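You operate a simulated robot arm through the tools that you are given. There is no shell and no other tool.

You are at the controls of a simulated two-armed robot. One attempt, no reset.

TASK
Close up the long bench: green valve shut, bath dial to 0, lid on, pump off.
Fine: turn the pot's pump knob shut before the pump goes off.

It is judged by the outcome, as a careful person would: the job done as asked, and still so three seconds after it is handed in. It fails if anything else is knocked over, pushed out of place, dropped, spilled or broken. Lids that push on must go on centred and level and be pressed home; caps that screw on are set level and turned clockwise until they are tight.

THE ROBOT
Two 7-joint arms with fingered hands on one trunk that stands fixed in place. Base frame: the origin is at the foot of the trunk, x ahead of it, y to its left, z up; the work surface is at about z = 86. Units: cm, degrees, N and s.
The left shoulder is at [5, 21.4, 86.9], the right one opposite. With the tool pointing down near the work surface each hand reaches from about 36 to 88 cm from the base axis, measured 20 degrees to its own side. Payload 3 kg a hand.
The TCP of each hand is the grasp point between the finger pads, 2.6 cm short of the fingertips. In the tool frame z runs along the fingers and y along their closing line. The gripper opens to 13.2 cm; its body begins 7.3 cm behind the TCP. The gripper is a hand of 3 fingers: y runs from the thumb to the fingers, the wrist lies at [0, 0, -22.9] in the tool frame.
Orientation is that of the tool frame in the base frame, as [roll, pitch, yaw] about the fixed x, y, z axes, in that order (R = Rz(yaw) Ry(pitch) Rx(roll)). With the fingers straight down and closing along the base's y, the tool's x points along the base's -x, its y along +y and its z along -z.

THE INTERFACE
- The arms move only by the tool step_arm. It takes "left_increments", "right_increments" or both (then of equal length, played together; a hand with none holds still); each is a list of rows, each a list of 6 numbers: the shift along the tool's x, y, z in cm, then the turn, a rotation vector about the tool's x, y, z in degrees. In form: [[x, y, z, ax, ay, az], ...]. A call has 1 to 20 rows; each row shifts and turns the commanded pose from where the row before left it, along the tool's axes as they then stand. Rows are played at 5 a second. More than 5 cm and 8.6 degrees between two rows, and nothing of the call is played. Where a pose cannot be reached the arm comes as near as it can. A force on the tool above 40 N (or 10 N above the force at the start of the call, whichever is more), or a blocked arm, ends the call early, and 0.2 s more pass. In this call time passes only in rows, and 0.2 s behind the last. It gives the time, the measured TCP pose, the force on the tool (base axes), the opening and the grip force at its end, in the units of the frame above (readings bear some noise), with the torque about the TCP (base axes, N m) and any sound that the robot's microphone picked up.
- Cameras (640 x 400 px; columns grow to the right, rows downward): "scene" is now at [1.97, -3.97, 149.92]; the picture's right is [-0.55, -0.83, 0.00], its down [-0.54, 0.36, -0.76] and it looks along [0.63, -0.42, -0.65] (base axes); focal length 330 px, centre (320, 200). "left" rides on the left gripper at [-6.2, 0.3, -9.2] in its tool frame; the picture's right is [-0.05, -1.00, 0.00], its down [0.83, -0.04, -0.56] and it looks along [0.55, -0.03, 0.83] (tool axes); focal length 230 px, centre (320, 200). "right" rides on the right gripper at [6.2, 0.3, -9.2] in its tool frame; the picture's right is [-0.05, 1.00, 0.00], its down [-0.83, -0.04, -0.56] and it looks along [-0.55, -0.03, 0.83] (tool axes); focal length 230 px, centre (320, 200). There is no depth. A picture from a camera that has moved, and an enlarged one, comes with that camera's place and axes in the base frame and with its lens. The place of the scene camera against the robot may be out by one fixed shift of up to 1.2 cm in any direction.
- get_image(camera): a new picture of that camera. The clock stands still meanwhile.
- finger_targets(finger1, finger2, thumb_bend, hand): sets how far each is bent, from 0 (flat) to 1 (curled in); at 0.3 the hand is open as for a grip, at 0.7 the pads meet at the TCP. One left out holds its place. A second passes; each finger stops where it meets its share of the squeeze, and holds until it gets a number again. It is the only way to open and close the hand. It gives what a move gives, with no picture; readings hold the bend of each and the force on the fingers (four entries, about 0 where the hand has none), thumb and palm.
- pan_tilt(pan, tilt): turns the head with the scene camera to pan (to the left, within 86 degrees either way) and tilt (down, from -29 to 69), counted from straight ahead of the robot. It gives what a move gives.
- inspect(camera, box): a new picture of the part [left, top, right, bottom] of that camera's present view, enlarged. The clock stands still meanwhile.
- finish_job(): hands the job in; it is judged then, once.

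Nothing tells you positions but the pictures and the camera data. Unless the task says otherwise, let go and move clear before handing in.

The tools are called after "Emit:" as name(argument=value, ...) on one line, values as JSON. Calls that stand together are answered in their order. step_arm: Moves the arms, as the interface text tells. Its arguments: {"type":"object","properties":{"left_increments":{"type":"array","items":{"type":"array","items":{"type":"number"}}},"right_increments":{"type":"array","items":{"type":"array","items":{"type":"number"}}}},"required":[]} The other tools are called the same way: finger_targets (finger1, finger2, thumb_bend, hand) moves the fingers one by one; pan_tilt (pan, tilt) turns the head that bears the scene camera; get_image (camera) takes a picture; inspect (camera, box) takes an enlarged picture of a part of a camera's view; finish_job () hands the job in.

At the start:

```text
time: 0.0
left_tool_pos: [53.28, -1.13, 116.92]
left_tool_rot: [180.0, 0.1, 152.6]
left_ft_force: [-0.4, -0.4, 0.3]
left_wrist_torque: [-0.03, -0.03, 0.05]
left_gripper_width: 13.2
left_finger_force: 0.1
left_shape: jaw
left_bend: [0.3, 0.3, 0.3]
left_finger forces: [0.0, 0.0, 0.0, 0.0, 0.0, 0.0]
right_tool_pos: [35.27, -40.04, 120.74]
right_tool_rot: [179.9, 0.0, 152.6]
right_ft_force: [0.7, 0.7, 0.1]
right_wrist_torque: [-0.02, 0.03, 0.01]
right_gripper_width: 13.21
right_finger_force: 0.0
right_shape: jaw
right_bend: [0.3, 0.3, 0.3]
right_finger forces: [0.1, 0.0, 0.1, 0.1, 0.0, 0.1]
head pan, tilt (commanded): [-33.7, 40.9]
```

scene: 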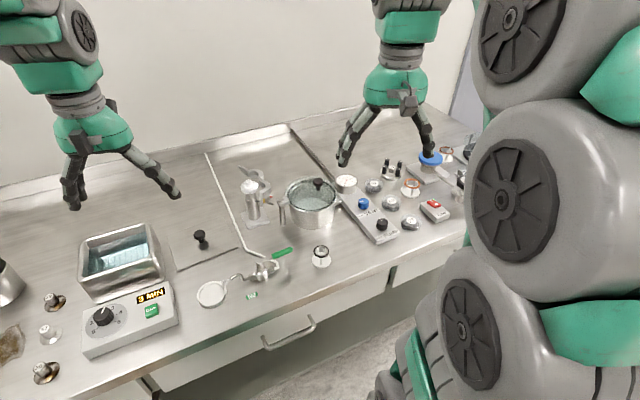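
right: 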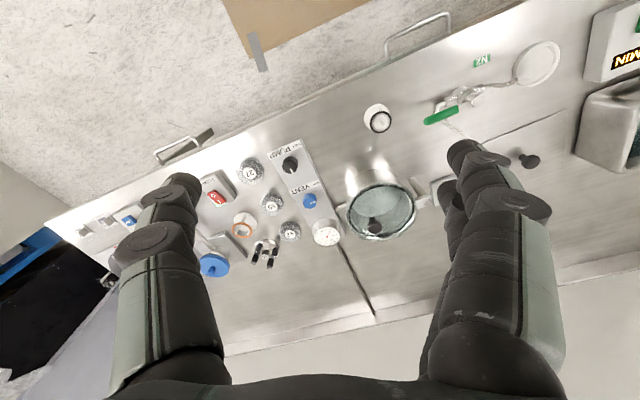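
left: 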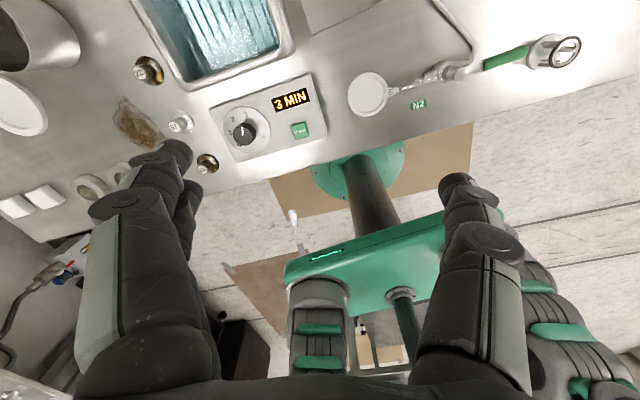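

I see a long bench with a bath and dial unit on the left, a green-handled N2 valve in the middle, a glass pot with a lid, and a panel with PUMP and VENT knobs further right. I'll take closer looks before moving anything.

Emit:
inspect(camera="scene", box=[60, 200, 220, 370])

Emit:
inspect(camera="scene", box=[180, 150, 340, 310])

Emit:
inspect(camera="scene", box=[320, 120, 480, 250])

Emit:
inspect(camera="right", box=[180, 130, 420, 290])

Emit:
inspect(camera="right", box=[340, 30, 640, 250])

Emit:
inspect(camera="left", box=[100, 0, 600, 200])

```text
2.35 times, centred on (140, 285) of scene
camera zoom: at [1.97, -3.97, 149.92], right [-0.55, -0.83, 0.0], down [-0.54, 0.36, -0.76], along [0.63, -0.42, -0.65], focal length 777 px, centre (744, 0)
```

zoom: 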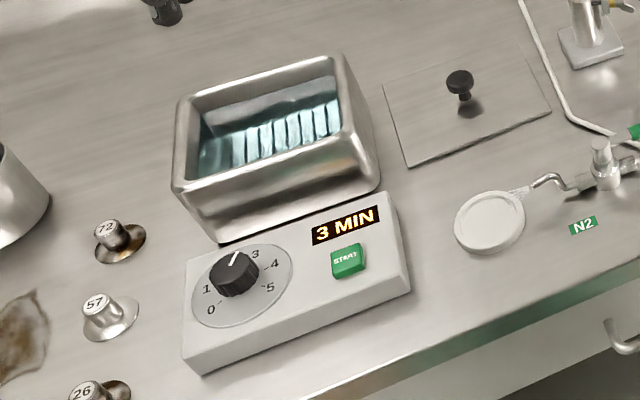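

```text
2.50 times, centred on (260, 230) of scene
camera zoom: at [1.97, -3.97, 149.92], right [-0.55, -0.83, 0.0], down [-0.54, 0.36, -0.76], along [0.63, -0.42, -0.65], focal length 826 px, centre (470, 125)
```

zoom: 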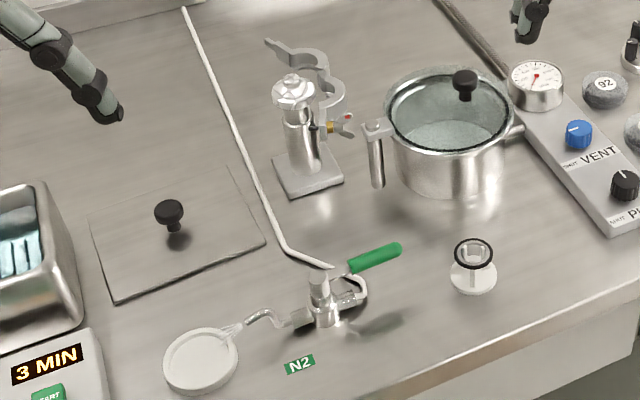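

```text
3.08 times, centred on (400, 185) of scene
camera zoom: at [1.97, -3.97, 149.92], right [-0.55, -0.83, 0.0], down [-0.54, 0.36, -0.76], along [0.63, -0.42, -0.65], focal length 1017 px, centre (74, 246)
```

zoom: 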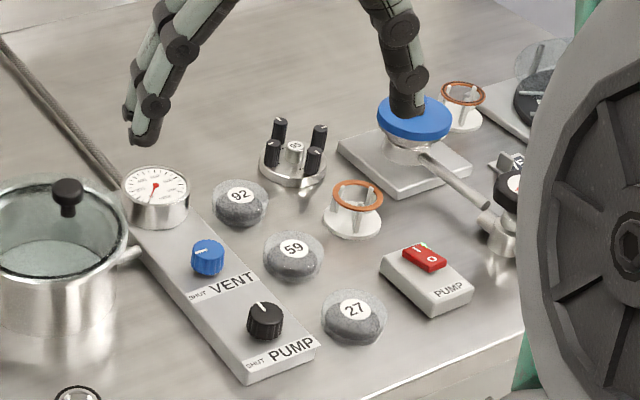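

```text
2.50 times, centred on (300, 210) of right
camera zoom: at [29.93, -36.92, 129.86], right [0.51, 0.86, 0.0], down [0.72, -0.42, 0.56], along [0.48, -0.28, -0.83], focal length 575 px, centre (370, 175)
```

zoom: 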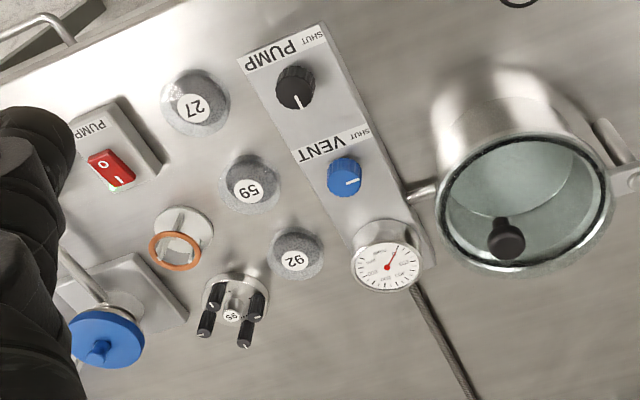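

```text
1.82 times, centred on (490, 140) of right
camera zoom: at [29.93, -36.92, 129.86], right [0.51, 0.86, 0.0], down [0.72, -0.42, 0.56], along [0.48, -0.28, -0.83], focal length 418 px, centre (11, 309)
```

zoom: 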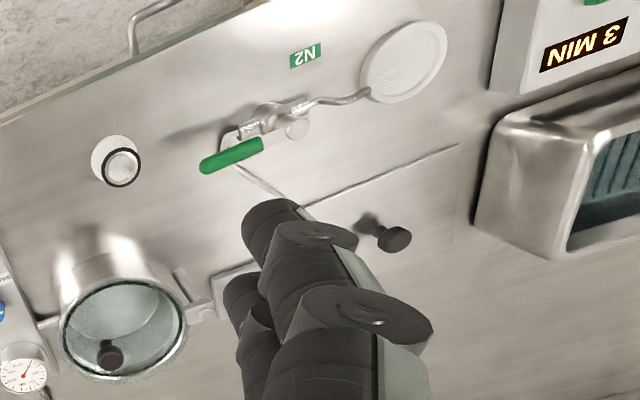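

```text
1.28 times, centred on (350, 100) of left
camera zoom: at [59.06, -3.69, 126.26], right [-0.41, -0.91, 0.0], down [-0.76, 0.34, 0.56], along [-0.51, 0.23, -0.83], focal length 294 px, centre (282, 328)
```

zoom: 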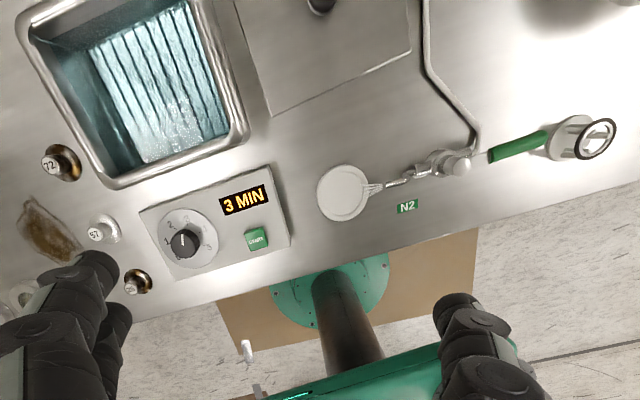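

The bench seems clear to read. The N2 ball valve is near (48,-18), the dial knob near (52,12), the lid lying near (66,-10), the PUMP knob near (43,-51), and the red pump switch near (41,-68). I'll look closer at each before planning.

Emit:
inspect(camera="scene", box=[225, 235, 305, 305])

Emit:
inspect(camera="left", box=[420, 20, 600, 130])

Emit:
inspect(camera="right", box=[400, 50, 540, 140])

Emit:
inspect(camera="scene", box=[330, 170, 460, 250])

Emit:
inspect(camera="scene", box=[75, 215, 195, 290])

Emit:
inspect(camera="scene", box=[75, 285, 185, 355])

```text
5.71 times, centred on (265, 270) of scene
camera zoom: at [1.97, -3.97, 149.92], right [-0.55, -0.83, 0.0], down [-0.54, 0.36, -0.76], along [0.63, -0.42, -0.65], focal length 1888 px, centre (634, -200)
```

zoom: 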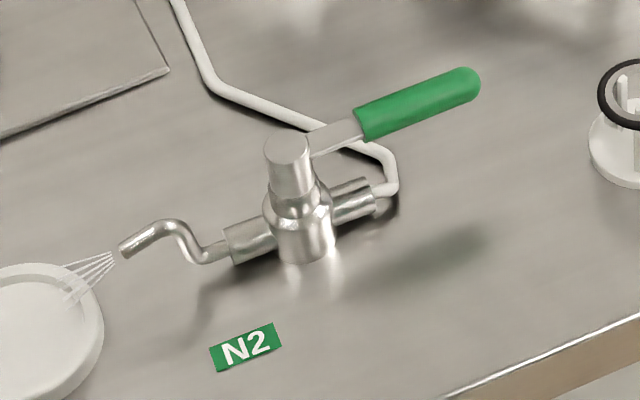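

```text
3.56 times, centred on (510, 75) of left
camera zoom: at [59.06, -3.69, 126.26], right [-0.41, -0.91, 0.0], down [-0.76, 0.34, 0.56], along [-0.51, 0.23, -0.83], focal length 818 px, centre (-356, 644)
```

zoom: 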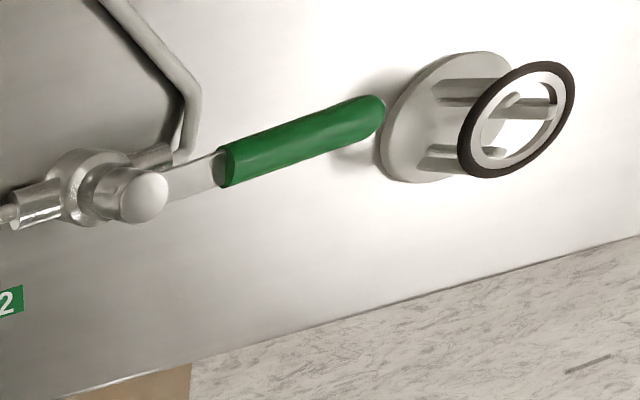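

```text
4.44 times, centred on (470, 95) of right
camera zoom: at [29.93, -36.92, 129.86], right [0.51, 0.86, 0.0], down [0.72, -0.42, 0.56], along [0.48, -0.28, -0.83], focal length 1022 px, centre (-347, 667)
```

zoom: 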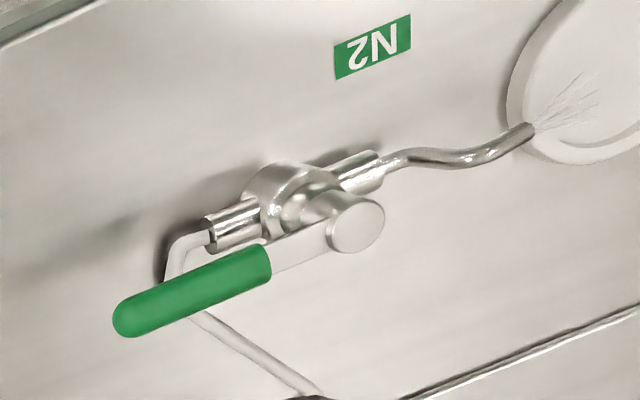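

```text
4.92 times, centred on (395, 210) of scene
camera zoom: at [1.97, -3.97, 149.92], right [-0.55, -0.83, 0.0], down [-0.54, 0.36, -0.76], along [0.63, -0.42, -0.65], focal length 1626 px, centre (-49, 151)
```

zoom: 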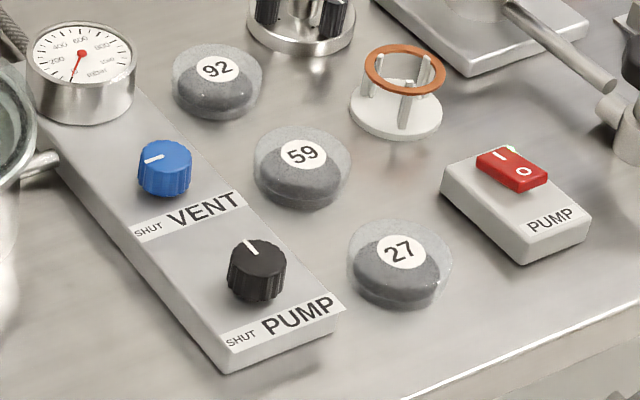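

```text
5.33 times, centred on (135, 252) of scene
camera zoom: at [1.97, -3.97, 149.92], right [-0.55, -0.83, 0.0], down [-0.54, 0.36, -0.76], along [0.63, -0.42, -0.65], focal length 1762 px, centre (1307, -80)
```

zoom: 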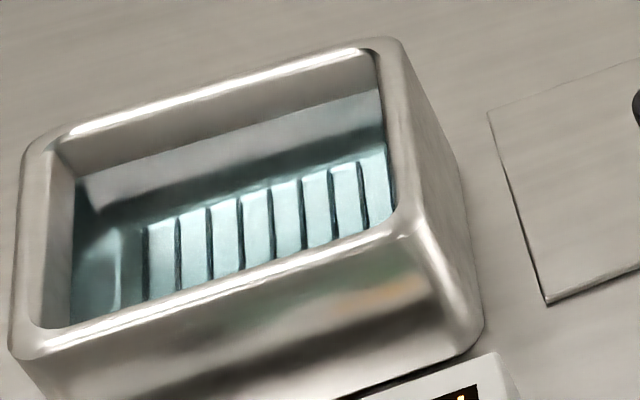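

```text
5.71 times, centred on (130, 320) of scene
camera zoom: at [1.97, -3.97, 149.92], right [-0.55, -0.83, 0.0], down [-0.54, 0.36, -0.76], along [0.63, -0.42, -0.65], focal length 1888 px, centre (1406, -486)
```

zoom: 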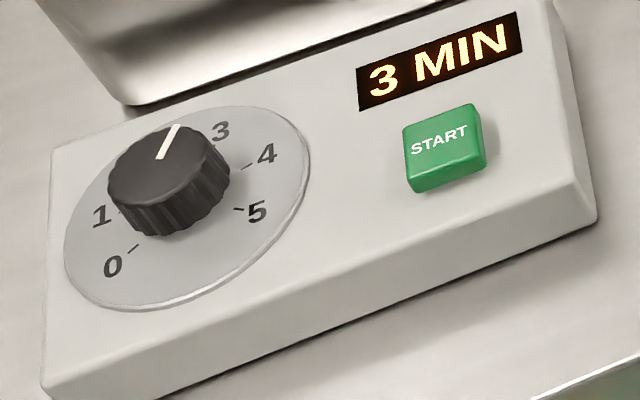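

The N2 lever lies along its pipe, so the valve is open and needs a quarter turn. The VENT pointer is at SHUT on the left and the PUMP pointer stands open toward the back, while the bath dial reads 3 with its lid lying beside the bath. I'll shift the left hand for a top view of the bath, lid and dial.

Emit:
step_arm(left_increments=[[-0.7, 2.7, -1.5, 0, 0, -7], [-0.7, 2.7, -1.5, 0, 0, -7], [0, 0, 0, 0, 0, -6.4], [0, 0, 0, 0, 0, 0]])

Emit:
get_image(camera="left")

```text
time: 1.0
left_tool_pos: [56.65, 3.15, 119.83]
left_tool_rot: [180.0, 0.0, 172.9]
left_ft_force: [-0.2, -0.3, -0.1]
left_wrist_torque: [-0.02, 0.01, -0.01]
left_gripper_width: 13.22
left_finger_force: 0.0
left_shape: jaw
left_bend: [0.3, 0.3, 0.3]
left_finger forces: [0.1, 0.1, 0.0, 0.0, 0.1, 0.0]
right_tool_pos: [35.18, -40.06, 120.57]
right_tool_rot: [180.0, 0.1, 152.6]
right_ft_force: [0.1, 0.3, -0.6]
right_wrist_torque: [0.01, 0.02, -0.03]
right_gripper_width: 13.19
right_finger_force: 0.0
right_shape: jaw
right_bend: [0.3, 0.3, 0.3]
right_finger forces: [0.0, 0.1, 0.1, 0.0, 0.1, 0.0]
head pan, tilt (commanded): [-33.7, 40.9]
```

```text
taken
camera left: at [62.98, 2.77, 129.18], right [-0.07, -1.0, 0.0], down [-0.83, 0.06, 0.56], along [-0.55, 0.04, -0.83], focal length 230 px, centre (320, 200)
```

left: 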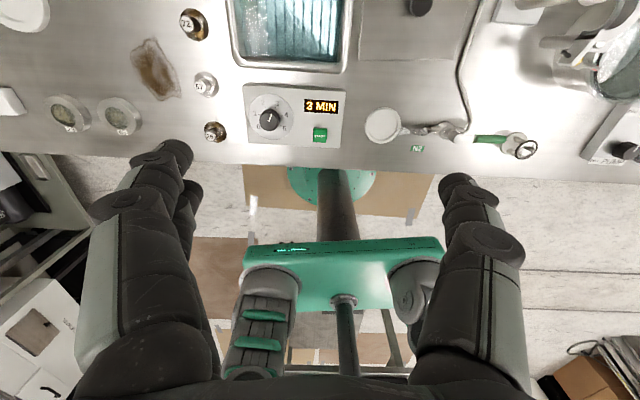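

The bench lines up with a hand yaw near 173°. I'll move the left hand farther back to view the bath and lid from above.

Emit:
step_arm(left_increments=[[-3.3, -0.6, -1.7, 0, 0, 0], [-3.3, -0.6, -1.7, 0, 0, 0], [-3.2, -0.6, -1.6, 0, 0, 0], [0, 0, 0, 0, 0, 0]])

Emit:
get_image(camera="left")

Emit:
inspect(camera="left", box=[220, 30, 540, 200])

```text
time: 2.0
left_tool_pos: [58.83, 2.4, 121.07]
left_tool_rot: [179.9, 0.0, 172.9]
left_ft_force: [-0.1, -0.1, -0.4]
left_wrist_torque: [-0.01, -0.03, 0.01]
left_gripper_width: 13.21
left_finger_force: 0.1
left_shape: jaw
left_bend: [0.3, 0.3, 0.3]
left_finger forces: [0.0, 0.0, 0.1, 0.1, 0.1, 0.0]
left hand out of reach, approached as far as the arm can: row 1, 2, 3
right_tool_pos: [35.18, -40.01, 120.69]
right_tool_rot: [-179.9, -0.1, 152.6]
right_ft_force: [0.1, -0.1, 0.0]
right_wrist_torque: [-0.03, 0.02, 0.03]
right_gripper_width: 13.2
right_finger_force: 0.1
right_shape: jaw
right_bend: [0.3, 0.3, 0.3]
right_finger forces: [0.0, 0.1, 0.1, 0.0, 0.0, 0.0]
head pan, tilt (commanded): [-33.7, 40.9]
```

```text
taken
camera left: at [65.09, 2.07, 130.28], right [-0.07, -1.0, 0.0], down [-0.83, 0.06, 0.56], along [-0.55, 0.04, -0.83], focal length 230 px, centre (320, 200)
```

left: 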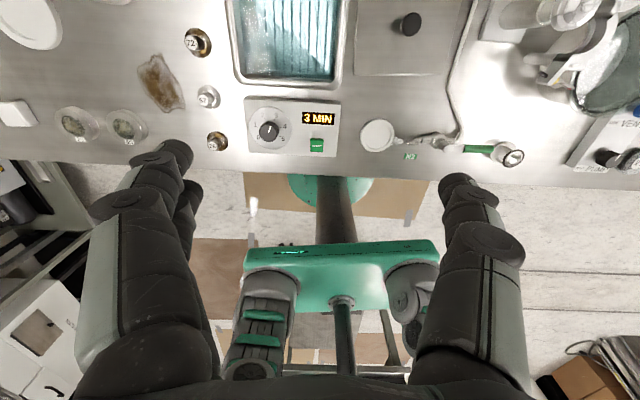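

```text
2.00 times, centred on (380, 115) of left
camera zoom: at [65.09, 2.07, 130.28], right [-0.07, -1.0, 0.0], down [-0.83, 0.06, 0.56], along [-0.55, 0.04, -0.83], focal length 460 px, centre (200, 370)
```

zoom: 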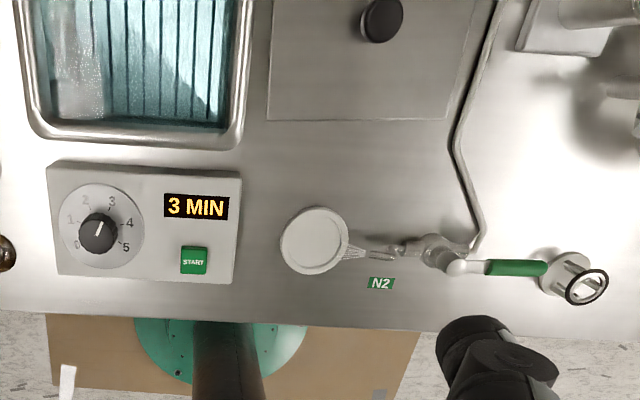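

The dial scale spans about 270° in steps of roughly 54°, so going from 3 to 0 is about 160° counter-clockwise. I'll start with the valve using the right hand as a pusher, closing its fingers first to see what shape they make.

Emit:
finger_targets(hand="right", finger1=0.7, finger2=0.7, thumb_bend=0.7)

Emit:
get_image(camera="right")

Emit:
inspect(camera="scene", box=[300, 0, 500, 200])

```text
time: 3.0
left_tool_pos: [58.86, 2.49, 120.97]
left_tool_rot: [180.0, 0.0, 173.0]
left_ft_force: [-0.6, -0.3, -0.1]
left_wrist_torque: [0.0, 0.0, -0.02]
left_gripper_width: 13.16
left_finger_force: 0.1
left_shape: jaw
left_bend: [0.3, 0.3, 0.3]
left_finger forces: [0.1, 0.0, 0.0, 0.0, 0.1, 0.0]
right_tool_pos: [35.25, -40.07, 120.63]
right_tool_rot: [180.0, 0.0, 152.6]
right_ft_force: [-0.8, -0.7, 0.2]
right_wrist_torque: [-0.02, -0.02, 0.03]
right_gripper_width: 0.62
right_finger_force: 0.2
right_shape: fingers
right_bend: [0.7, 0.7, 0.7]
right_finger forces: [0.0, 0.0, 0.0, 0.0, 0.1, 0.1]
head pan, tilt (commanded): [-33.7, 40.9]
```

```text
taken
camera right: at [29.93, -36.92, 129.85], right [0.51, 0.86, 0.0], down [0.72, -0.42, 0.55], along [0.48, -0.28, -0.83], focal length 230 px, centre (320, 200)
```

right: 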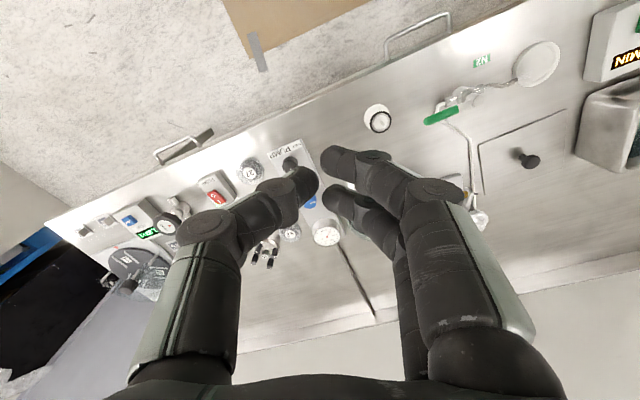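

```text
2.00 times, centred on (400, 100) of scene
camera zoom: at [1.97, -3.97, 149.92], right [-0.55, -0.83, 0.0], down [-0.54, 0.36, -0.76], along [0.63, -0.42, -0.65], focal length 661 px, centre (160, 400)
```

zoom: 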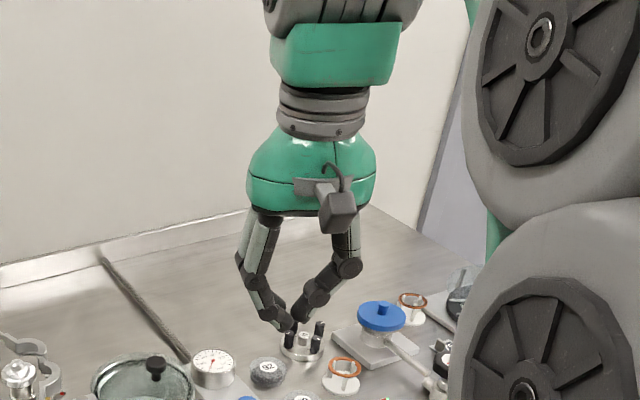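

Closed, the hand makes a diamond with its tips together at the grasp point. I'll bring the right hand toward the valve, aligned with the bench, for a close view before pushing.

Emit:
step_arm(right_increments=[[-0.41, 2.47, 2.5, 0, 0, 0], [-0.41, 2.47, 2.5, 0, 0, 0], [-0.41, 2.47, 2.5, 0, 0, 0], [-0.41, 2.47, 2.5, 0, 0, 0], [0, 0, 0, 0, 0, -6.8], [0, 0, 0, 0, 0, -6.8], [0, 0, 0, 0, 0, -6.8], [0, 0, 0, 0, 0, 0]])

Emit:
get_image(camera="right")

Emit:
inspect(camera="right", box=[340, 60, 500, 160])

Emit:
get_image(camera="scene")

```text
time: 4.8
left_tool_pos: [58.87, 2.47, 120.9]
left_tool_rot: [-180.0, 0.0, 172.9]
left_ft_force: [-0.1, 0.3, 0.2]
left_wrist_torque: [0.01, -0.01, 0.04]
left_gripper_width: 13.17
left_finger_force: 0.1
left_shape: jaw
left_bend: [0.3, 0.3, 0.3]
left_finger forces: [0.0, 0.1, 0.1, 0.1, 0.0, 0.0]
right_tool_pos: [41.09, -32.07, 110.72]
right_tool_rot: [-179.9, 0.0, 173.0]
right_ft_force: [0.6, 1.2, 0.3]
right_wrist_torque: [0.01, 0.03, 0.03]
right_gripper_width: 0.58
right_finger_force: 0.0
right_shape: fingers
right_bend: [0.7, 0.7, 0.7]
right_finger forces: [0.0, 0.0, 0.0, 0.1, 0.0, 0.1]
head pan, tilt (commanded): [-33.7, 40.9]
```

```text
taken
camera right: at [35.12, -30.94, 119.88], right [0.17, 0.98, 0.0], down [0.82, -0.14, 0.55], along [0.55, -0.1, -0.83], focal length 230 px, centre (320, 200)
```

right: 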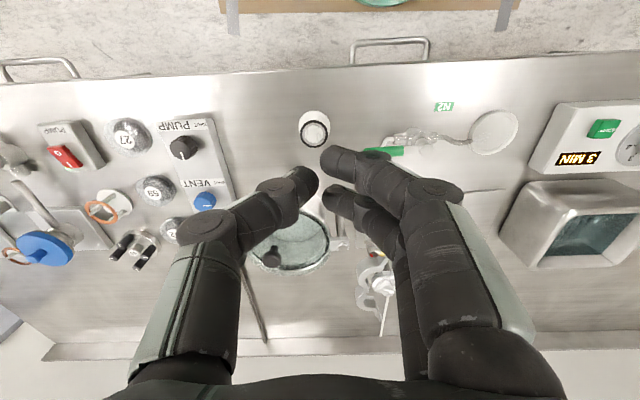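

```text
4.00 times, centred on (420, 110) of right
camera zoom: at [35.12, -30.94, 119.88], right [0.17, 0.98, 0.0], down [0.82, -0.14, 0.55], along [0.55, -0.1, -0.83], focal length 920 px, centre (-80, 560)
```

zoom: 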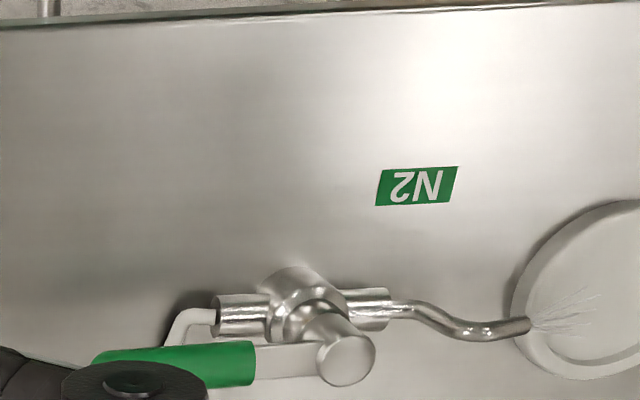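

```text
taken
camera scene: at [1.97, -3.97, 149.92], right [-0.55, -0.83, 0.0], down [-0.54, 0.36, -0.76], along [0.63, -0.42, -0.65], focal length 330 px, centre (320, 200)
```

scene: 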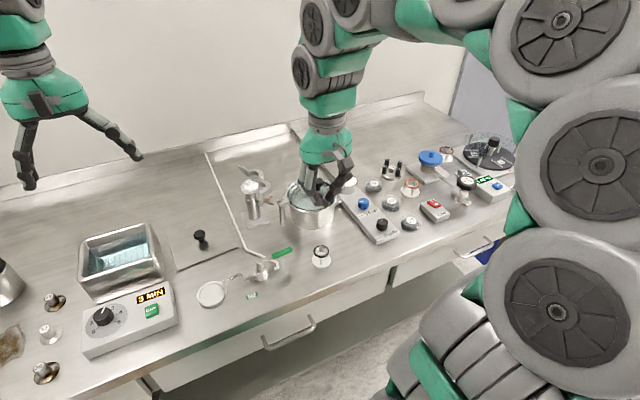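

I place the valve stem at about (48.4,-19.5), its top at z≈91.5, with the lever running 8 cm to the right at z≈91. I'll bring the closed right hand above a spot behind the lever, staying high, and check its clearance to the pot.

Emit:
step_arm(right_increments=[[-2.88, 1.89, 1.0, 0, 0, 0], [-2.88, 1.89, 1.0, 0, 0, 0], [-2.88, 1.89, 1.0, 0, 0, 0], [-2.88, 1.89, 1.0, 0, 0, 0], [0, 0, 0, 0, 0, 0]])

Emit:
get_image(camera="right")

Emit:
inspect(camera="scene", box=[200, 120, 360, 300])

Emit:
inspect(camera="left", box=[400, 0, 640, 200])

```text
time: 6.0
left_tool_pos: [58.87, 2.51, 121.02]
left_tool_rot: [-180.0, 0.0, 173.0]
left_ft_force: [-0.3, 0.5, 0.0]
left_wrist_torque: [-0.02, 0.0, -0.02]
left_gripper_width: 13.18
left_finger_force: 0.1
left_shape: jaw
left_bend: [0.3, 0.3, 0.3]
left_finger forces: [0.1, 0.0, 0.0, 0.0, 0.1, 0.0]
right_tool_pos: [53.47, -25.78, 106.78]
right_tool_rot: [-180.0, -0.1, 173.0]
right_ft_force: [-1.0, 0.0, 0.5]
right_wrist_torque: [0.0, 0.0, 0.03]
right_gripper_width: 0.6
right_finger_force: 0.1
right_shape: fingers
right_bend: [0.7, 0.7, 0.7]
right_finger forces: [0.0, 0.0, 0.0, 0.1, 0.0, 0.0]
head pan, tilt (commanded): [-33.7, 40.9]
```

```text
taken
camera right: at [47.5, -24.69, 115.89], right [0.17, 0.98, 0.0], down [0.82, -0.14, 0.56], along [0.55, -0.1, -0.83], focal length 230 px, centre (320, 200)
```

right: 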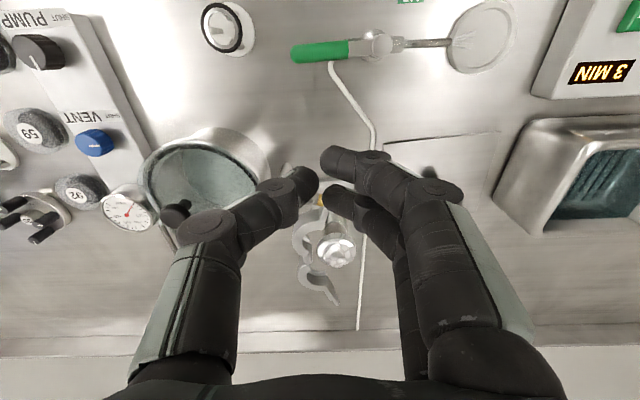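

```text
2.22 times, centred on (280, 210) of scene
camera zoom: at [1.97, -3.97, 149.92], right [-0.55, -0.83, 0.0], down [-0.54, 0.36, -0.76], along [0.63, -0.42, -0.65], focal length 734 px, centre (409, 178)
```

zoom: 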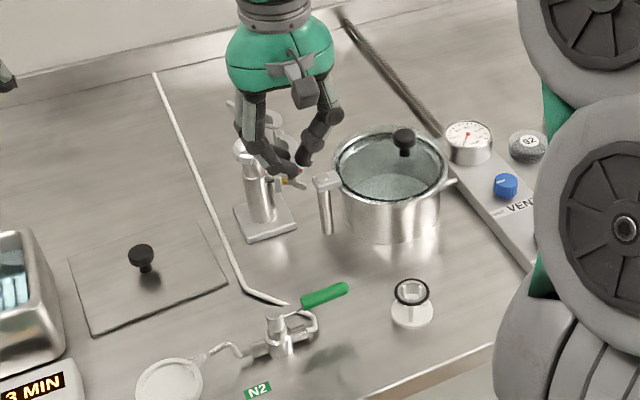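

```text
2.00 times, centred on (520, 100) of left
camera zoom: at [65.09, 2.06, 130.27], right [-0.07, -1.0, 0.0], down [-0.83, 0.06, 0.56], along [-0.55, 0.04, -0.83], focal length 460 px, centre (-80, 400)
```

zoom: 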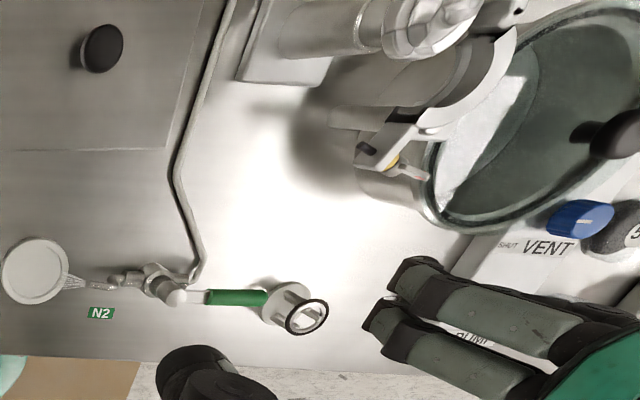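

The tall post with the clamp arms stands just beyond my approach spot, so I'll check it closely before going down.

Emit:
inspect(camera="scene", box=[235, 140, 315, 240])

Emit:
inspect(camera="right", box=[140, 20, 400, 320])

```text
4.00 times, centred on (275, 190) of scene
camera zoom: at [1.97, -3.97, 149.92], right [-0.55, -0.83, 0.0], down [-0.54, 0.36, -0.76], along [0.63, -0.42, -0.65], focal length 1322 px, centre (500, 240)
```

zoom: 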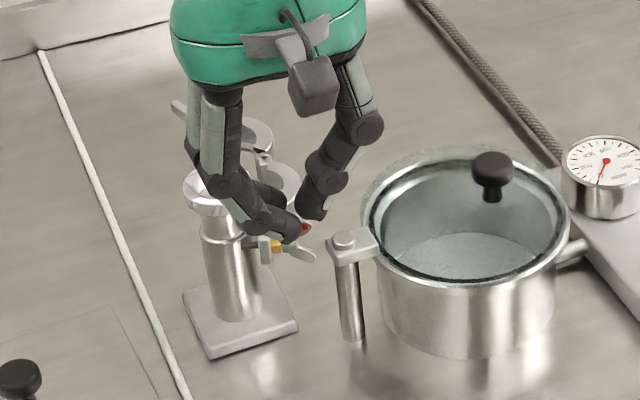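

```text
1.33 times, centred on (270, 170) of right
camera zoom: at [47.5, -24.69, 115.89], right [0.17, 0.98, 0.0], down [0.82, -0.14, 0.56], along [0.55, -0.1, -0.83], focal length 307 px, centre (387, 240)
```

zoom: 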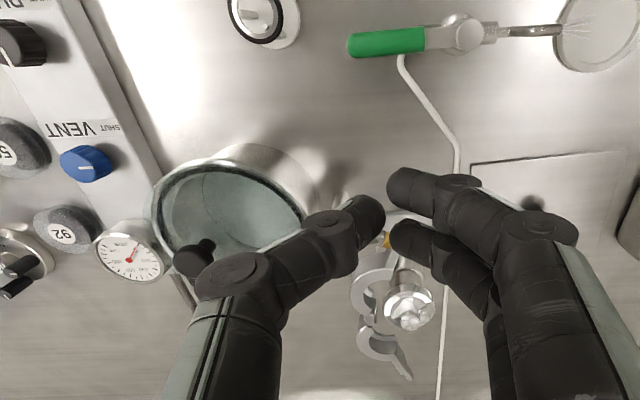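

The descent spot looks clear: the pot is about 6 cm to the right and the post about 5 cm behind. I'll lower in two stages.

Emit:
step_arm(right_increments=[[0, 0, 3, 0, 0, 0], [0, 0, 3, 0, 0, 0], [0, 0, 3, 0, 0, 0], [0, 0, 2, 0, 0, 0], [0, 0, 0, 0, 0, 0]])

Emit:
get_image(camera="right")

Emit:
inspect(camera="scene", box=[220, 140, 360, 300])

```text
time: 7.2
left_tool_pos: [58.72, 2.52, 120.93]
left_tool_rot: [179.9, -0.1, 173.0]
left_ft_force: [-0.1, -0.9, 0.0]
left_wrist_torque: [-0.01, -0.03, 0.0]
left_gripper_width: 13.2
left_finger_force: 0.1
left_shape: jaw
left_bend: [0.3, 0.3, 0.3]
left_finger forces: [0.1, 0.0, 0.0, 0.1, 0.1, 0.0]
right_tool_pos: [53.65, -25.84, 95.77]
right_tool_rot: [-180.0, 0.0, 173.0]
right_ft_force: [0.1, -0.1, 0.8]
right_wrist_torque: [0.05, 0.0, 0.0]
right_gripper_width: 0.62
right_finger_force: 0.0
right_shape: fingers
right_bend: [0.7, 0.7, 0.7]
right_finger forces: [0.1, 0.0, 0.1, 0.1, 0.0, 0.1]
head pan, tilt (commanded): [-33.7, 40.9]
```

```text
taken
camera right: at [47.53, -24.85, 104.84], right [0.17, 0.98, 0.0], down [0.82, -0.14, 0.56], along [0.55, -0.1, -0.83], focal length 230 px, centre (320, 200)
```

right: 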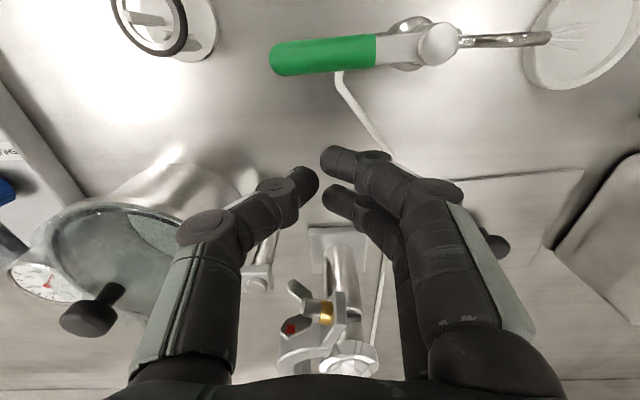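

```text
2.50 times, centred on (290, 220) of scene
camera zoom: at [1.97, -3.97, 149.92], right [-0.55, -0.83, 0.0], down [-0.54, 0.36, -0.76], along [0.63, -0.42, -0.65], focal length 826 px, centre (395, 150)
```

zoom: 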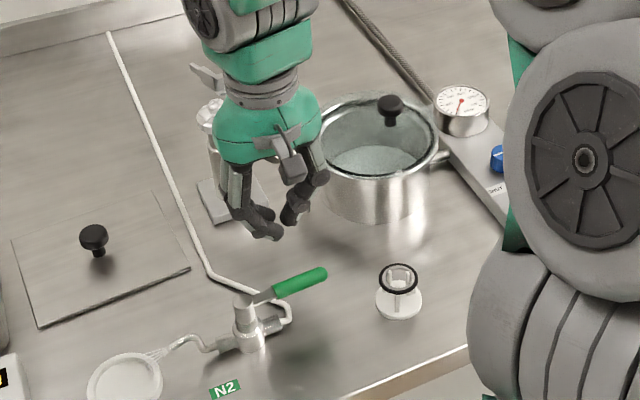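

The stand with the black ring only rises to about z 89.5, so the knuckles will pass over it. I'll shift 1.2 cm toward the front for more pot clearance, then lower to lever height.

Emit:
step_arm(right_increments=[[1.2, 0, 0, 0, 0, 0], [0, 0, 1.4, 0, 0, 0], [0, 0, 1.4, 0, 0, 0], [0, 0, 1.2, 0, 0, 0], [0, 0, 0, 0, 0, 0]])

Emit:
get_image(camera="right")

Emit:
inspect(camera="scene", box=[220, 160, 340, 300])

```text
time: 8.4
left_tool_pos: [58.91, 2.47, 120.87]
left_tool_rot: [179.9, 0.0, 173.0]
left_ft_force: [-0.4, -0.4, -0.1]
left_wrist_torque: [-0.02, 0.0, 0.01]
left_gripper_width: 13.22
left_finger_force: 0.1
left_shape: jaw
left_bend: [0.3, 0.3, 0.3]
left_finger forces: [0.1, 0.0, 0.1, 0.1, 0.0, 0.1]
right_tool_pos: [52.33, -25.73, 91.72]
right_tool_rot: [180.0, 0.2, 172.9]
right_ft_force: [-0.1, 0.4, -0.3]
right_wrist_torque: [0.0, -0.01, 0.02]
right_gripper_width: 0.64
right_finger_force: 0.1
right_shape: fingers
right_bend: [0.7, 0.7, 0.7]
right_finger forces: [0.0, 0.0, 0.1, 0.0, 0.0, 0.1]
head pan, tilt (commanded): [-33.7, 40.9]
```

```text
taken
camera right: at [46.32, -24.67, 100.83], right [0.17, 0.98, 0.0], down [0.82, -0.14, 0.56], along [0.55, -0.1, -0.83], focal length 230 px, centre (320, 200)
```

right: 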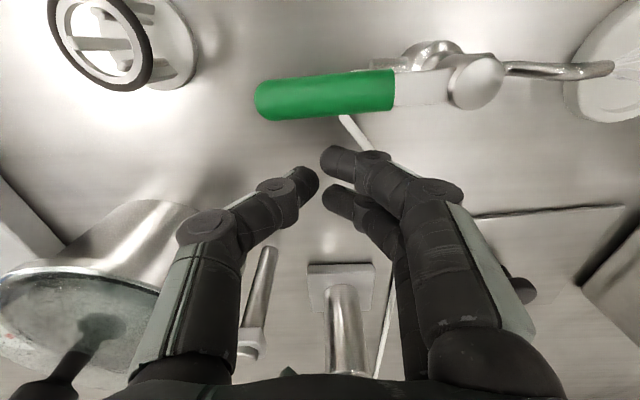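

```text
2.86 times, centred on (280, 230) of scene
camera zoom: at [1.97, -3.97, 149.92], right [-0.55, -0.83, 0.0], down [-0.54, 0.36, -0.76], along [0.63, -0.42, -0.65], focal length 944 px, centre (434, 114)
```

zoom: 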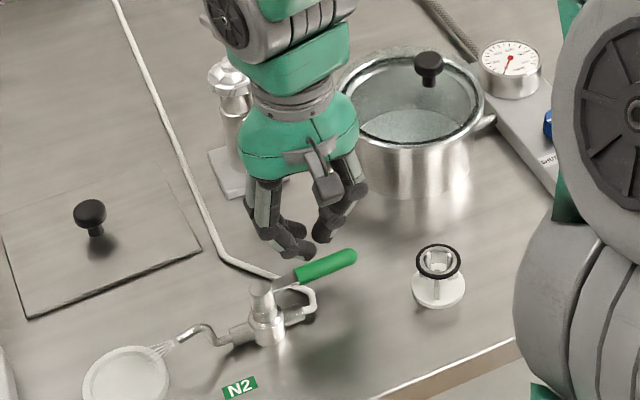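

The fingertips are now behind the lever at its height with no contact force. I'll touch the lever and start sweeping clockwise toward the front about the stem.

Emit:
step_arm(right_increments=[[0.5, 0, 0, 0, 0, 0], [0.5, 0, 0, 0, 0, 0], [0.777, -0.447, 0, 0, 0, 7.5], [0.777, -0.447, 0, 0, 0, 7.5], [0.777, -0.447, 0, 0, 0, 7.5], [0, 0, 0, 0, 0, 0]])

Emit:
get_image(camera="right")

Emit:
inspect(camera="scene", box=[220, 160, 340, 300])

```text
time: 9.8
left_tool_pos: [58.79, 2.43, 121.1]
left_tool_rot: [-179.9, 0.0, 173.0]
left_ft_force: [-0.5, 0.4, -0.2]
left_wrist_torque: [-0.01, -0.03, 0.01]
left_gripper_width: 13.18
left_finger_force: 0.1
left_shape: jaw
left_bend: [0.3, 0.3, 0.3]
left_finger forces: [0.0, 0.1, 0.0, 0.1, 0.0, 0.1]
right_tool_pos: [49.07, -26.35, 91.81]
right_tool_rot: [179.9, 0.2, 150.5]
right_ft_force: [24.8, -10.5, 0.6]
right_wrist_torque: [-0.03, -0.17, 0.17]
right_gripper_width: 0.67
right_finger_force: 12.7
right_shape: fingers
right_bend: [0.69, 0.7, 0.7]
right_finger forces: [5.1, 0.0, 0.0, 0.0, 20.6, 0.0]
head pan, tilt (commanded): [-33.7, 40.9]
```

```text
taken
camera right: at [43.8, -23.06, 100.88], right [0.54, 0.84, 0.0], down [0.7, -0.45, 0.56], along [0.47, -0.3, -0.83], focal length 230 px, centre (320, 200)
```

right: 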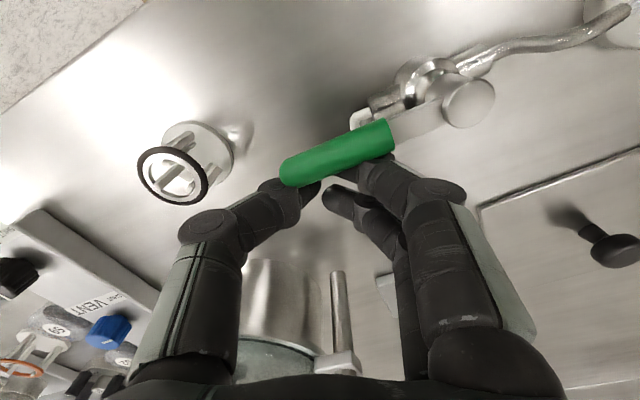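

```text
2.86 times, centred on (280, 230) of scene
camera zoom: at [2.01, -3.99, 149.92], right [-0.55, -0.83, 0.0], down [-0.54, 0.36, -0.76], along [0.63, -0.42, -0.65], focal length 944 px, centre (434, 114)
```

zoom: 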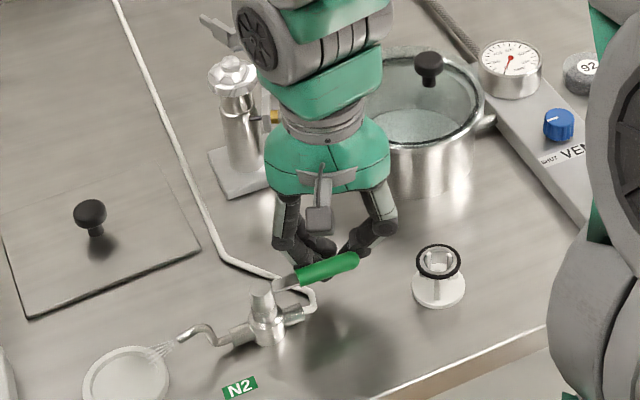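

I'm pressing with about 27 N and the lever has only moved a few degrees so far. I'll add a small step to see whether it yields or is on a stop.

Emit:
step_arm(right_increments=[[0.15, -0.1, 0, 0, 0, 1.5], [0.15, -0.1, 0, 0, 0, 1.5], [0, 0, 0, 0, 0, 0]])

Emit:
inspect(camera="scene", box=[225, 220, 305, 290])

Emit:
get_image(camera="right")

```text
time: 10.3
left_tool_pos: [58.77, 2.49, 120.91]
left_tool_rot: [-180.0, 0.0, 173.0]
left_ft_force: [-0.6, -0.5, 0.2]
left_wrist_torque: [0.0, -0.02, -0.02]
left_gripper_width: 13.21
left_finger_force: 0.0
left_shape: jaw
left_bend: [0.3, 0.3, 0.3]
left_finger forces: [0.0, 0.1, 0.0, 0.0, 0.0, 0.0]
right_tool_pos: [49.0, -26.51, 91.74]
right_tool_rot: [179.7, 0.7, 148.6]
right_ft_force: [19.7, -6.9, -5.5]
right_wrist_torque: [-0.03, -0.2, 0.21]
right_gripper_width: 0.67
right_finger_force: 10.3
right_shape: fingers
right_bend: [0.69, 0.7, 0.7]
right_finger forces: [2.1, 0.0, 0.0, 0.0, 18.2, 0.0]
head pan, tilt (commanded): [-33.7, 40.9]
stopped in row 2 (right hand): the force on the tool passed its limit at 43 N (the readings are from after the stop); the commanded pose is now the measured one
```

```text
5.71 times, centred on (265, 255) of scene
camera zoom: at [2.0, -3.98, 149.92], right [-0.55, -0.83, 0.0], down [-0.54, 0.36, -0.76], along [0.63, -0.42, -0.65], focal length 1888 px, centre (634, -114)
```

zoom: 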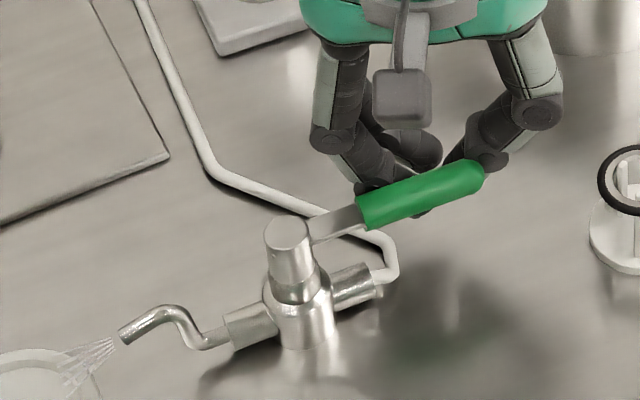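

```text
taken
camera right: at [43.86, -22.98, 100.91], right [0.56, 0.83, 0.0], down [0.68, -0.47, 0.56], along [0.47, -0.32, -0.83], focal length 230 px, centre (320, 200)
```

right: 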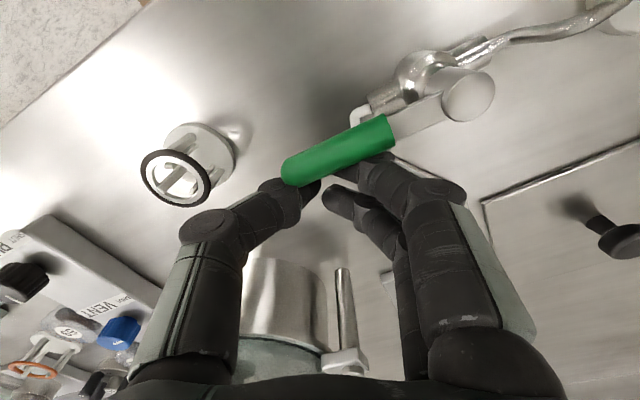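

The lever hit 43 N after only about 4°, so it is on a stop in that direction and must close toward the back. I'll back off, rise, and turn the hand so the thumb and fingers can straddle the lever loosely.

Emit:
step_arm(right_increments=[[-1.0, 0, 0, 0, 0, 0], [-1.2, 0, 0, 0, 0, 0], [0, 0, -3, 0, 0, 0], [0, 0, -4, 0, 0, 0], [0, 0, -4, 0, 0, 0], [0, 0, 0, 0, 0, 8.2], [0, 0, 0, 0, 0, 8.2], [0, 0, 0, 0, 0, 8.2], [0, 0, 0, 0, 0, 8.2], [0, 0, 0, 0, 0, 8.2], [0, 0, 0, 0, 0, 8.2], [0, 0, 0, 0, 0, 8.2], [0, 0, 0, 0, 0, 8.2], [0, 0, 0, 0, 0, 0]])

Emit:
finger_targets(hand="right", finger1=0.61, finger2=0.61, thumb_bend=0.61)

Emit:
get_image(camera="right")

Emit:
inspect(camera="scene", box=[220, 160, 340, 300])

```text
time: 13.3
left_tool_pos: [58.83, 2.43, 120.94]
left_tool_rot: [180.0, 0.1, 173.0]
left_ft_force: [0.3, 1.1, 0.2]
left_wrist_torque: [-0.01, -0.04, 0.03]
left_gripper_width: 13.19
left_finger_force: 0.1
left_shape: jaw
left_bend: [0.3, 0.3, 0.3]
left_finger forces: [0.0, 0.0, 0.1, 0.0, 0.0, 0.1]
right_tool_pos: [50.62, -27.54, 102.77]
right_tool_rot: [179.7, 0.0, 83.0]
right_ft_force: [-0.4, -0.4, 0.7]
right_wrist_torque: [0.0, -0.01, -0.01]
right_gripper_width: 0.58
right_finger_force: 0.0
right_shape: fingers
right_bend: [0.7, 0.7, 0.7]
right_finger forces: [0.0, 0.0, 0.1, 0.0, 0.1, 0.0]
head pan, tilt (commanded): [-33.7, 40.9]
```

```text
time: 14.3
left_tool_pos: [58.82, 2.4, 121.01]
left_tool_rot: [-180.0, 0.0, 173.0]
left_ft_force: [1.7, -0.8, -0.3]
left_wrist_torque: [0.02, 0.01, 0.0]
left_gripper_width: 13.2
left_finger_force: 0.1
left_shape: jaw
left_bend: [0.3, 0.3, 0.3]
left_finger forces: [0.0, 0.0, 0.1, 0.1, 0.0, 0.1]
right_tool_pos: [50.63, -27.52, 102.81]
right_tool_rot: [179.7, 0.2, 83.0]
right_ft_force: [0.0, 0.2, -0.5]
right_wrist_torque: [0.01, 0.02, 0.01]
right_gripper_width: 3.07
right_finger_force: 0.0
right_shape: fingers
right_bend: [0.61, 0.61, 0.61]
right_finger forces: [0.0, 0.1, 0.0, 0.0, 0.0, 0.0]
head pan, tilt (commanded): [-33.7, 40.9]
```

```text
taken
camera right: at [51.68, -21.47, 111.96], right [0.98, -0.17, 0.01], down [-0.15, -0.82, 0.56], along [-0.09, -0.55, -0.83], focal length 230 px, centre (320, 200)
```

right: 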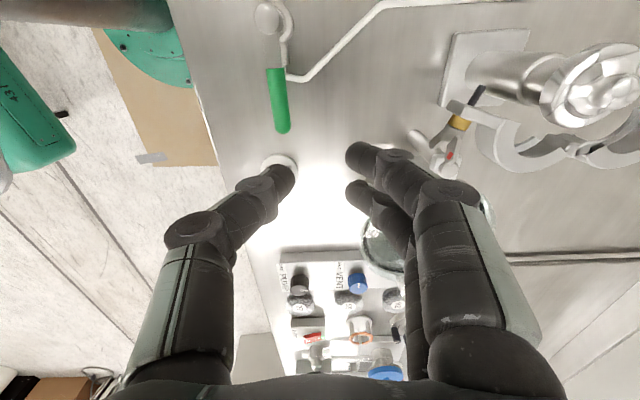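

```text
2.86 times, centred on (280, 230) of scene
camera zoom: at [1.97, -3.97, 149.92], right [-0.55, -0.83, 0.0], down [-0.54, 0.36, -0.76], along [0.63, -0.42, -0.65], focal length 944 px, centre (434, 114)
```

zoom: 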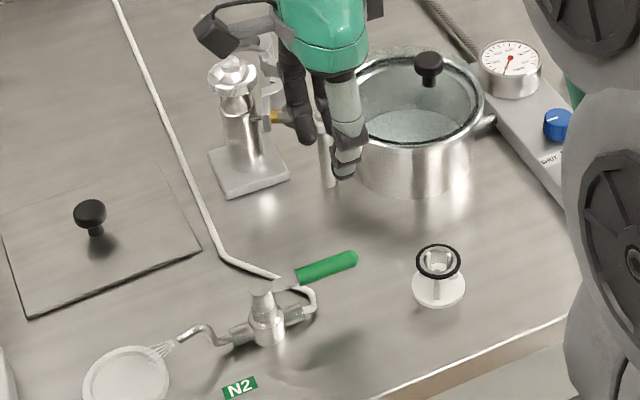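

The lever is free again at its starting angle. I'll move over it with thumb in front and fingers behind, lower partway, and check the alignment.

Emit:
step_arm(right_increments=[[0.7, -1.66, 0, 0, 0, 0], [0.68, -1.66, 0, 0, 0, 0], [0, 0, 3, 0, 0, 0], [0, 0, 3, 0, 0, 0], [0, 0, 1.5, 0, 0, 0], [0, 0, 0, 0, 0, 0]])

Emit:
get_image(camera="right")

Emit:
inspect(camera="scene", box=[220, 180, 340, 300])

```text
time: 15.7
left_tool_pos: [58.84, 2.56, 120.96]
left_tool_rot: [180.0, 0.0, 173.0]
left_ft_force: [-0.7, 0.0, -0.6]
left_wrist_torque: [0.01, 0.02, -0.04]
left_gripper_width: 13.2
left_finger_force: 0.1
left_shape: jaw
left_bend: [0.3, 0.3, 0.3]
left_finger forces: [0.1, 0.1, 0.0, 0.0, 0.0, 0.0]
right_tool_pos: [47.6, -25.93, 95.2]
right_tool_rot: [179.7, 0.1, 83.0]
right_ft_force: [1.5, -0.1, -0.4]
right_wrist_torque: [-0.01, 0.01, 0.01]
right_gripper_width: 3.12
right_finger_force: 0.1
right_shape: fingers
right_bend: [0.61, 0.61, 0.61]
right_finger forces: [0.0, 0.0, 0.0, 0.1, 0.0, 0.1]
head pan, tilt (commanded): [-33.7, 40.9]
```

```text
taken
camera right: at [48.66, -19.86, 104.32], right [0.98, -0.17, 0.01], down [-0.15, -0.82, 0.56], along [-0.09, -0.55, -0.83], focal length 230 px, centre (320, 200)
```

right: 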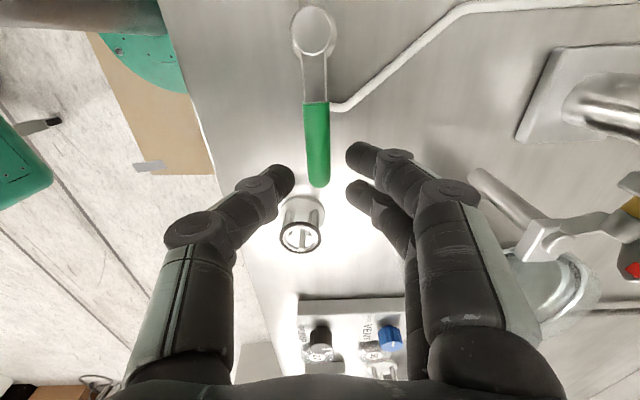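

```text
3.33 times, centred on (280, 240) of scene
camera zoom: at [1.97, -3.97, 149.92], right [-0.55, -0.83, 0.0], down [-0.54, 0.36, -0.76], along [0.63, -0.42, -0.65], focal length 1101 px, centre (453, 67)
```

zoom: 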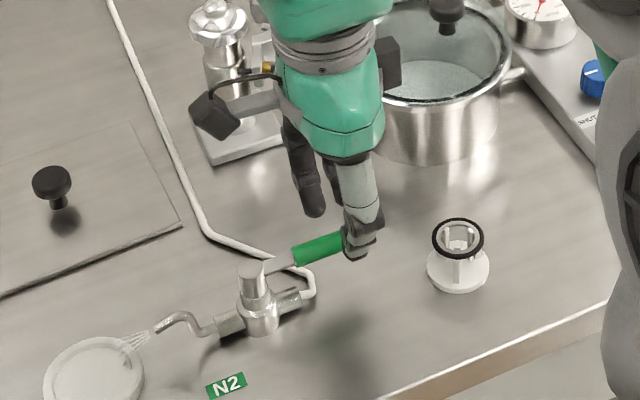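

The lever is centred between thumb and fingers. I'll lower to lever height and swing it toward the back, a third of the turn first.

Emit:
step_arm(right_increments=[[0, 0, 1.8, 0, 0, 0], [0, 0, 1.7, 0, 0, 0], [0.055, 0.835, 0, 0, 0, -7.5], [0.055, 0.835, 0, 0, 0, -7.5], [0.055, 0.835, 0, 0, 0, -7.5], [0.055, 0.835, 0, 0, 0, -7.5], [0, 0, 0, 0, 0, 0]])

Emit:
get_image(camera="right")

Emit:
inspect(camera="scene", box=[220, 180, 340, 300])

```text
time: 17.3
left_tool_pos: [58.76, 2.4, 121.02]
left_tool_rot: [-180.0, 0.0, 172.9]
left_ft_force: [0.3, 0.2, 0.0]
left_wrist_torque: [-0.01, -0.02, 0.01]
left_gripper_width: 13.18
left_finger_force: 0.0
left_shape: jaw
left_bend: [0.3, 0.3, 0.3]
left_finger forces: [0.0, 0.1, 0.1, 0.1, 0.0, 0.0]
right_tool_pos: [50.67, -25.26, 91.59]
right_tool_rot: [179.7, 0.2, 113.1]
right_ft_force: [-0.7, -0.1, 0.0]
right_wrist_torque: [-0.01, -0.01, 0.04]
right_gripper_width: 3.27
right_finger_force: 0.6
right_shape: fingers
right_bend: [0.61, 0.61, 0.61]
right_finger forces: [0.0, 0.0, 0.1, 0.0, 0.7, 0.0]
head pan, tilt (commanded): [-33.7, 40.9]
```

```text
taken
camera right: at [48.67, -19.48, 100.86], right [0.94, 0.34, 0.0], down [0.28, -0.78, 0.56], along [0.2, -0.52, -0.83], focal length 230 px, centre (320, 200)
```

right: 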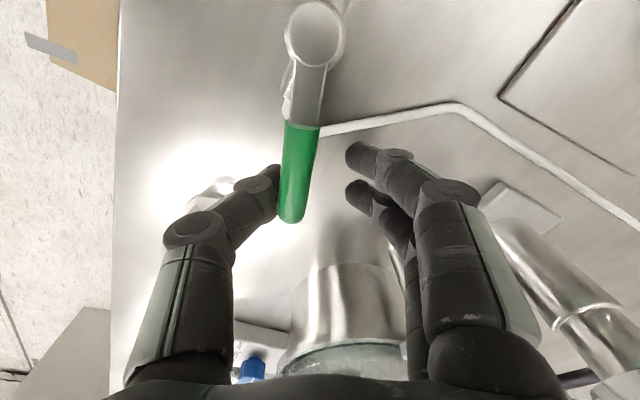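

```text
3.33 times, centred on (280, 240) of scene
camera zoom: at [1.97, -3.97, 149.92], right [-0.55, -0.83, 0.0], down [-0.54, 0.36, -0.76], along [0.63, -0.42, -0.65], focal length 1101 px, centre (453, 67)
```

zoom: 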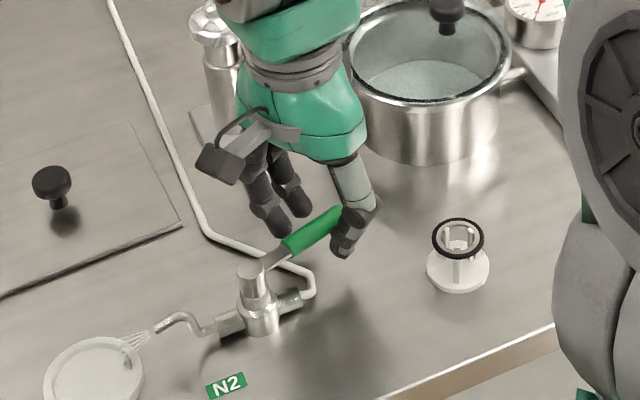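

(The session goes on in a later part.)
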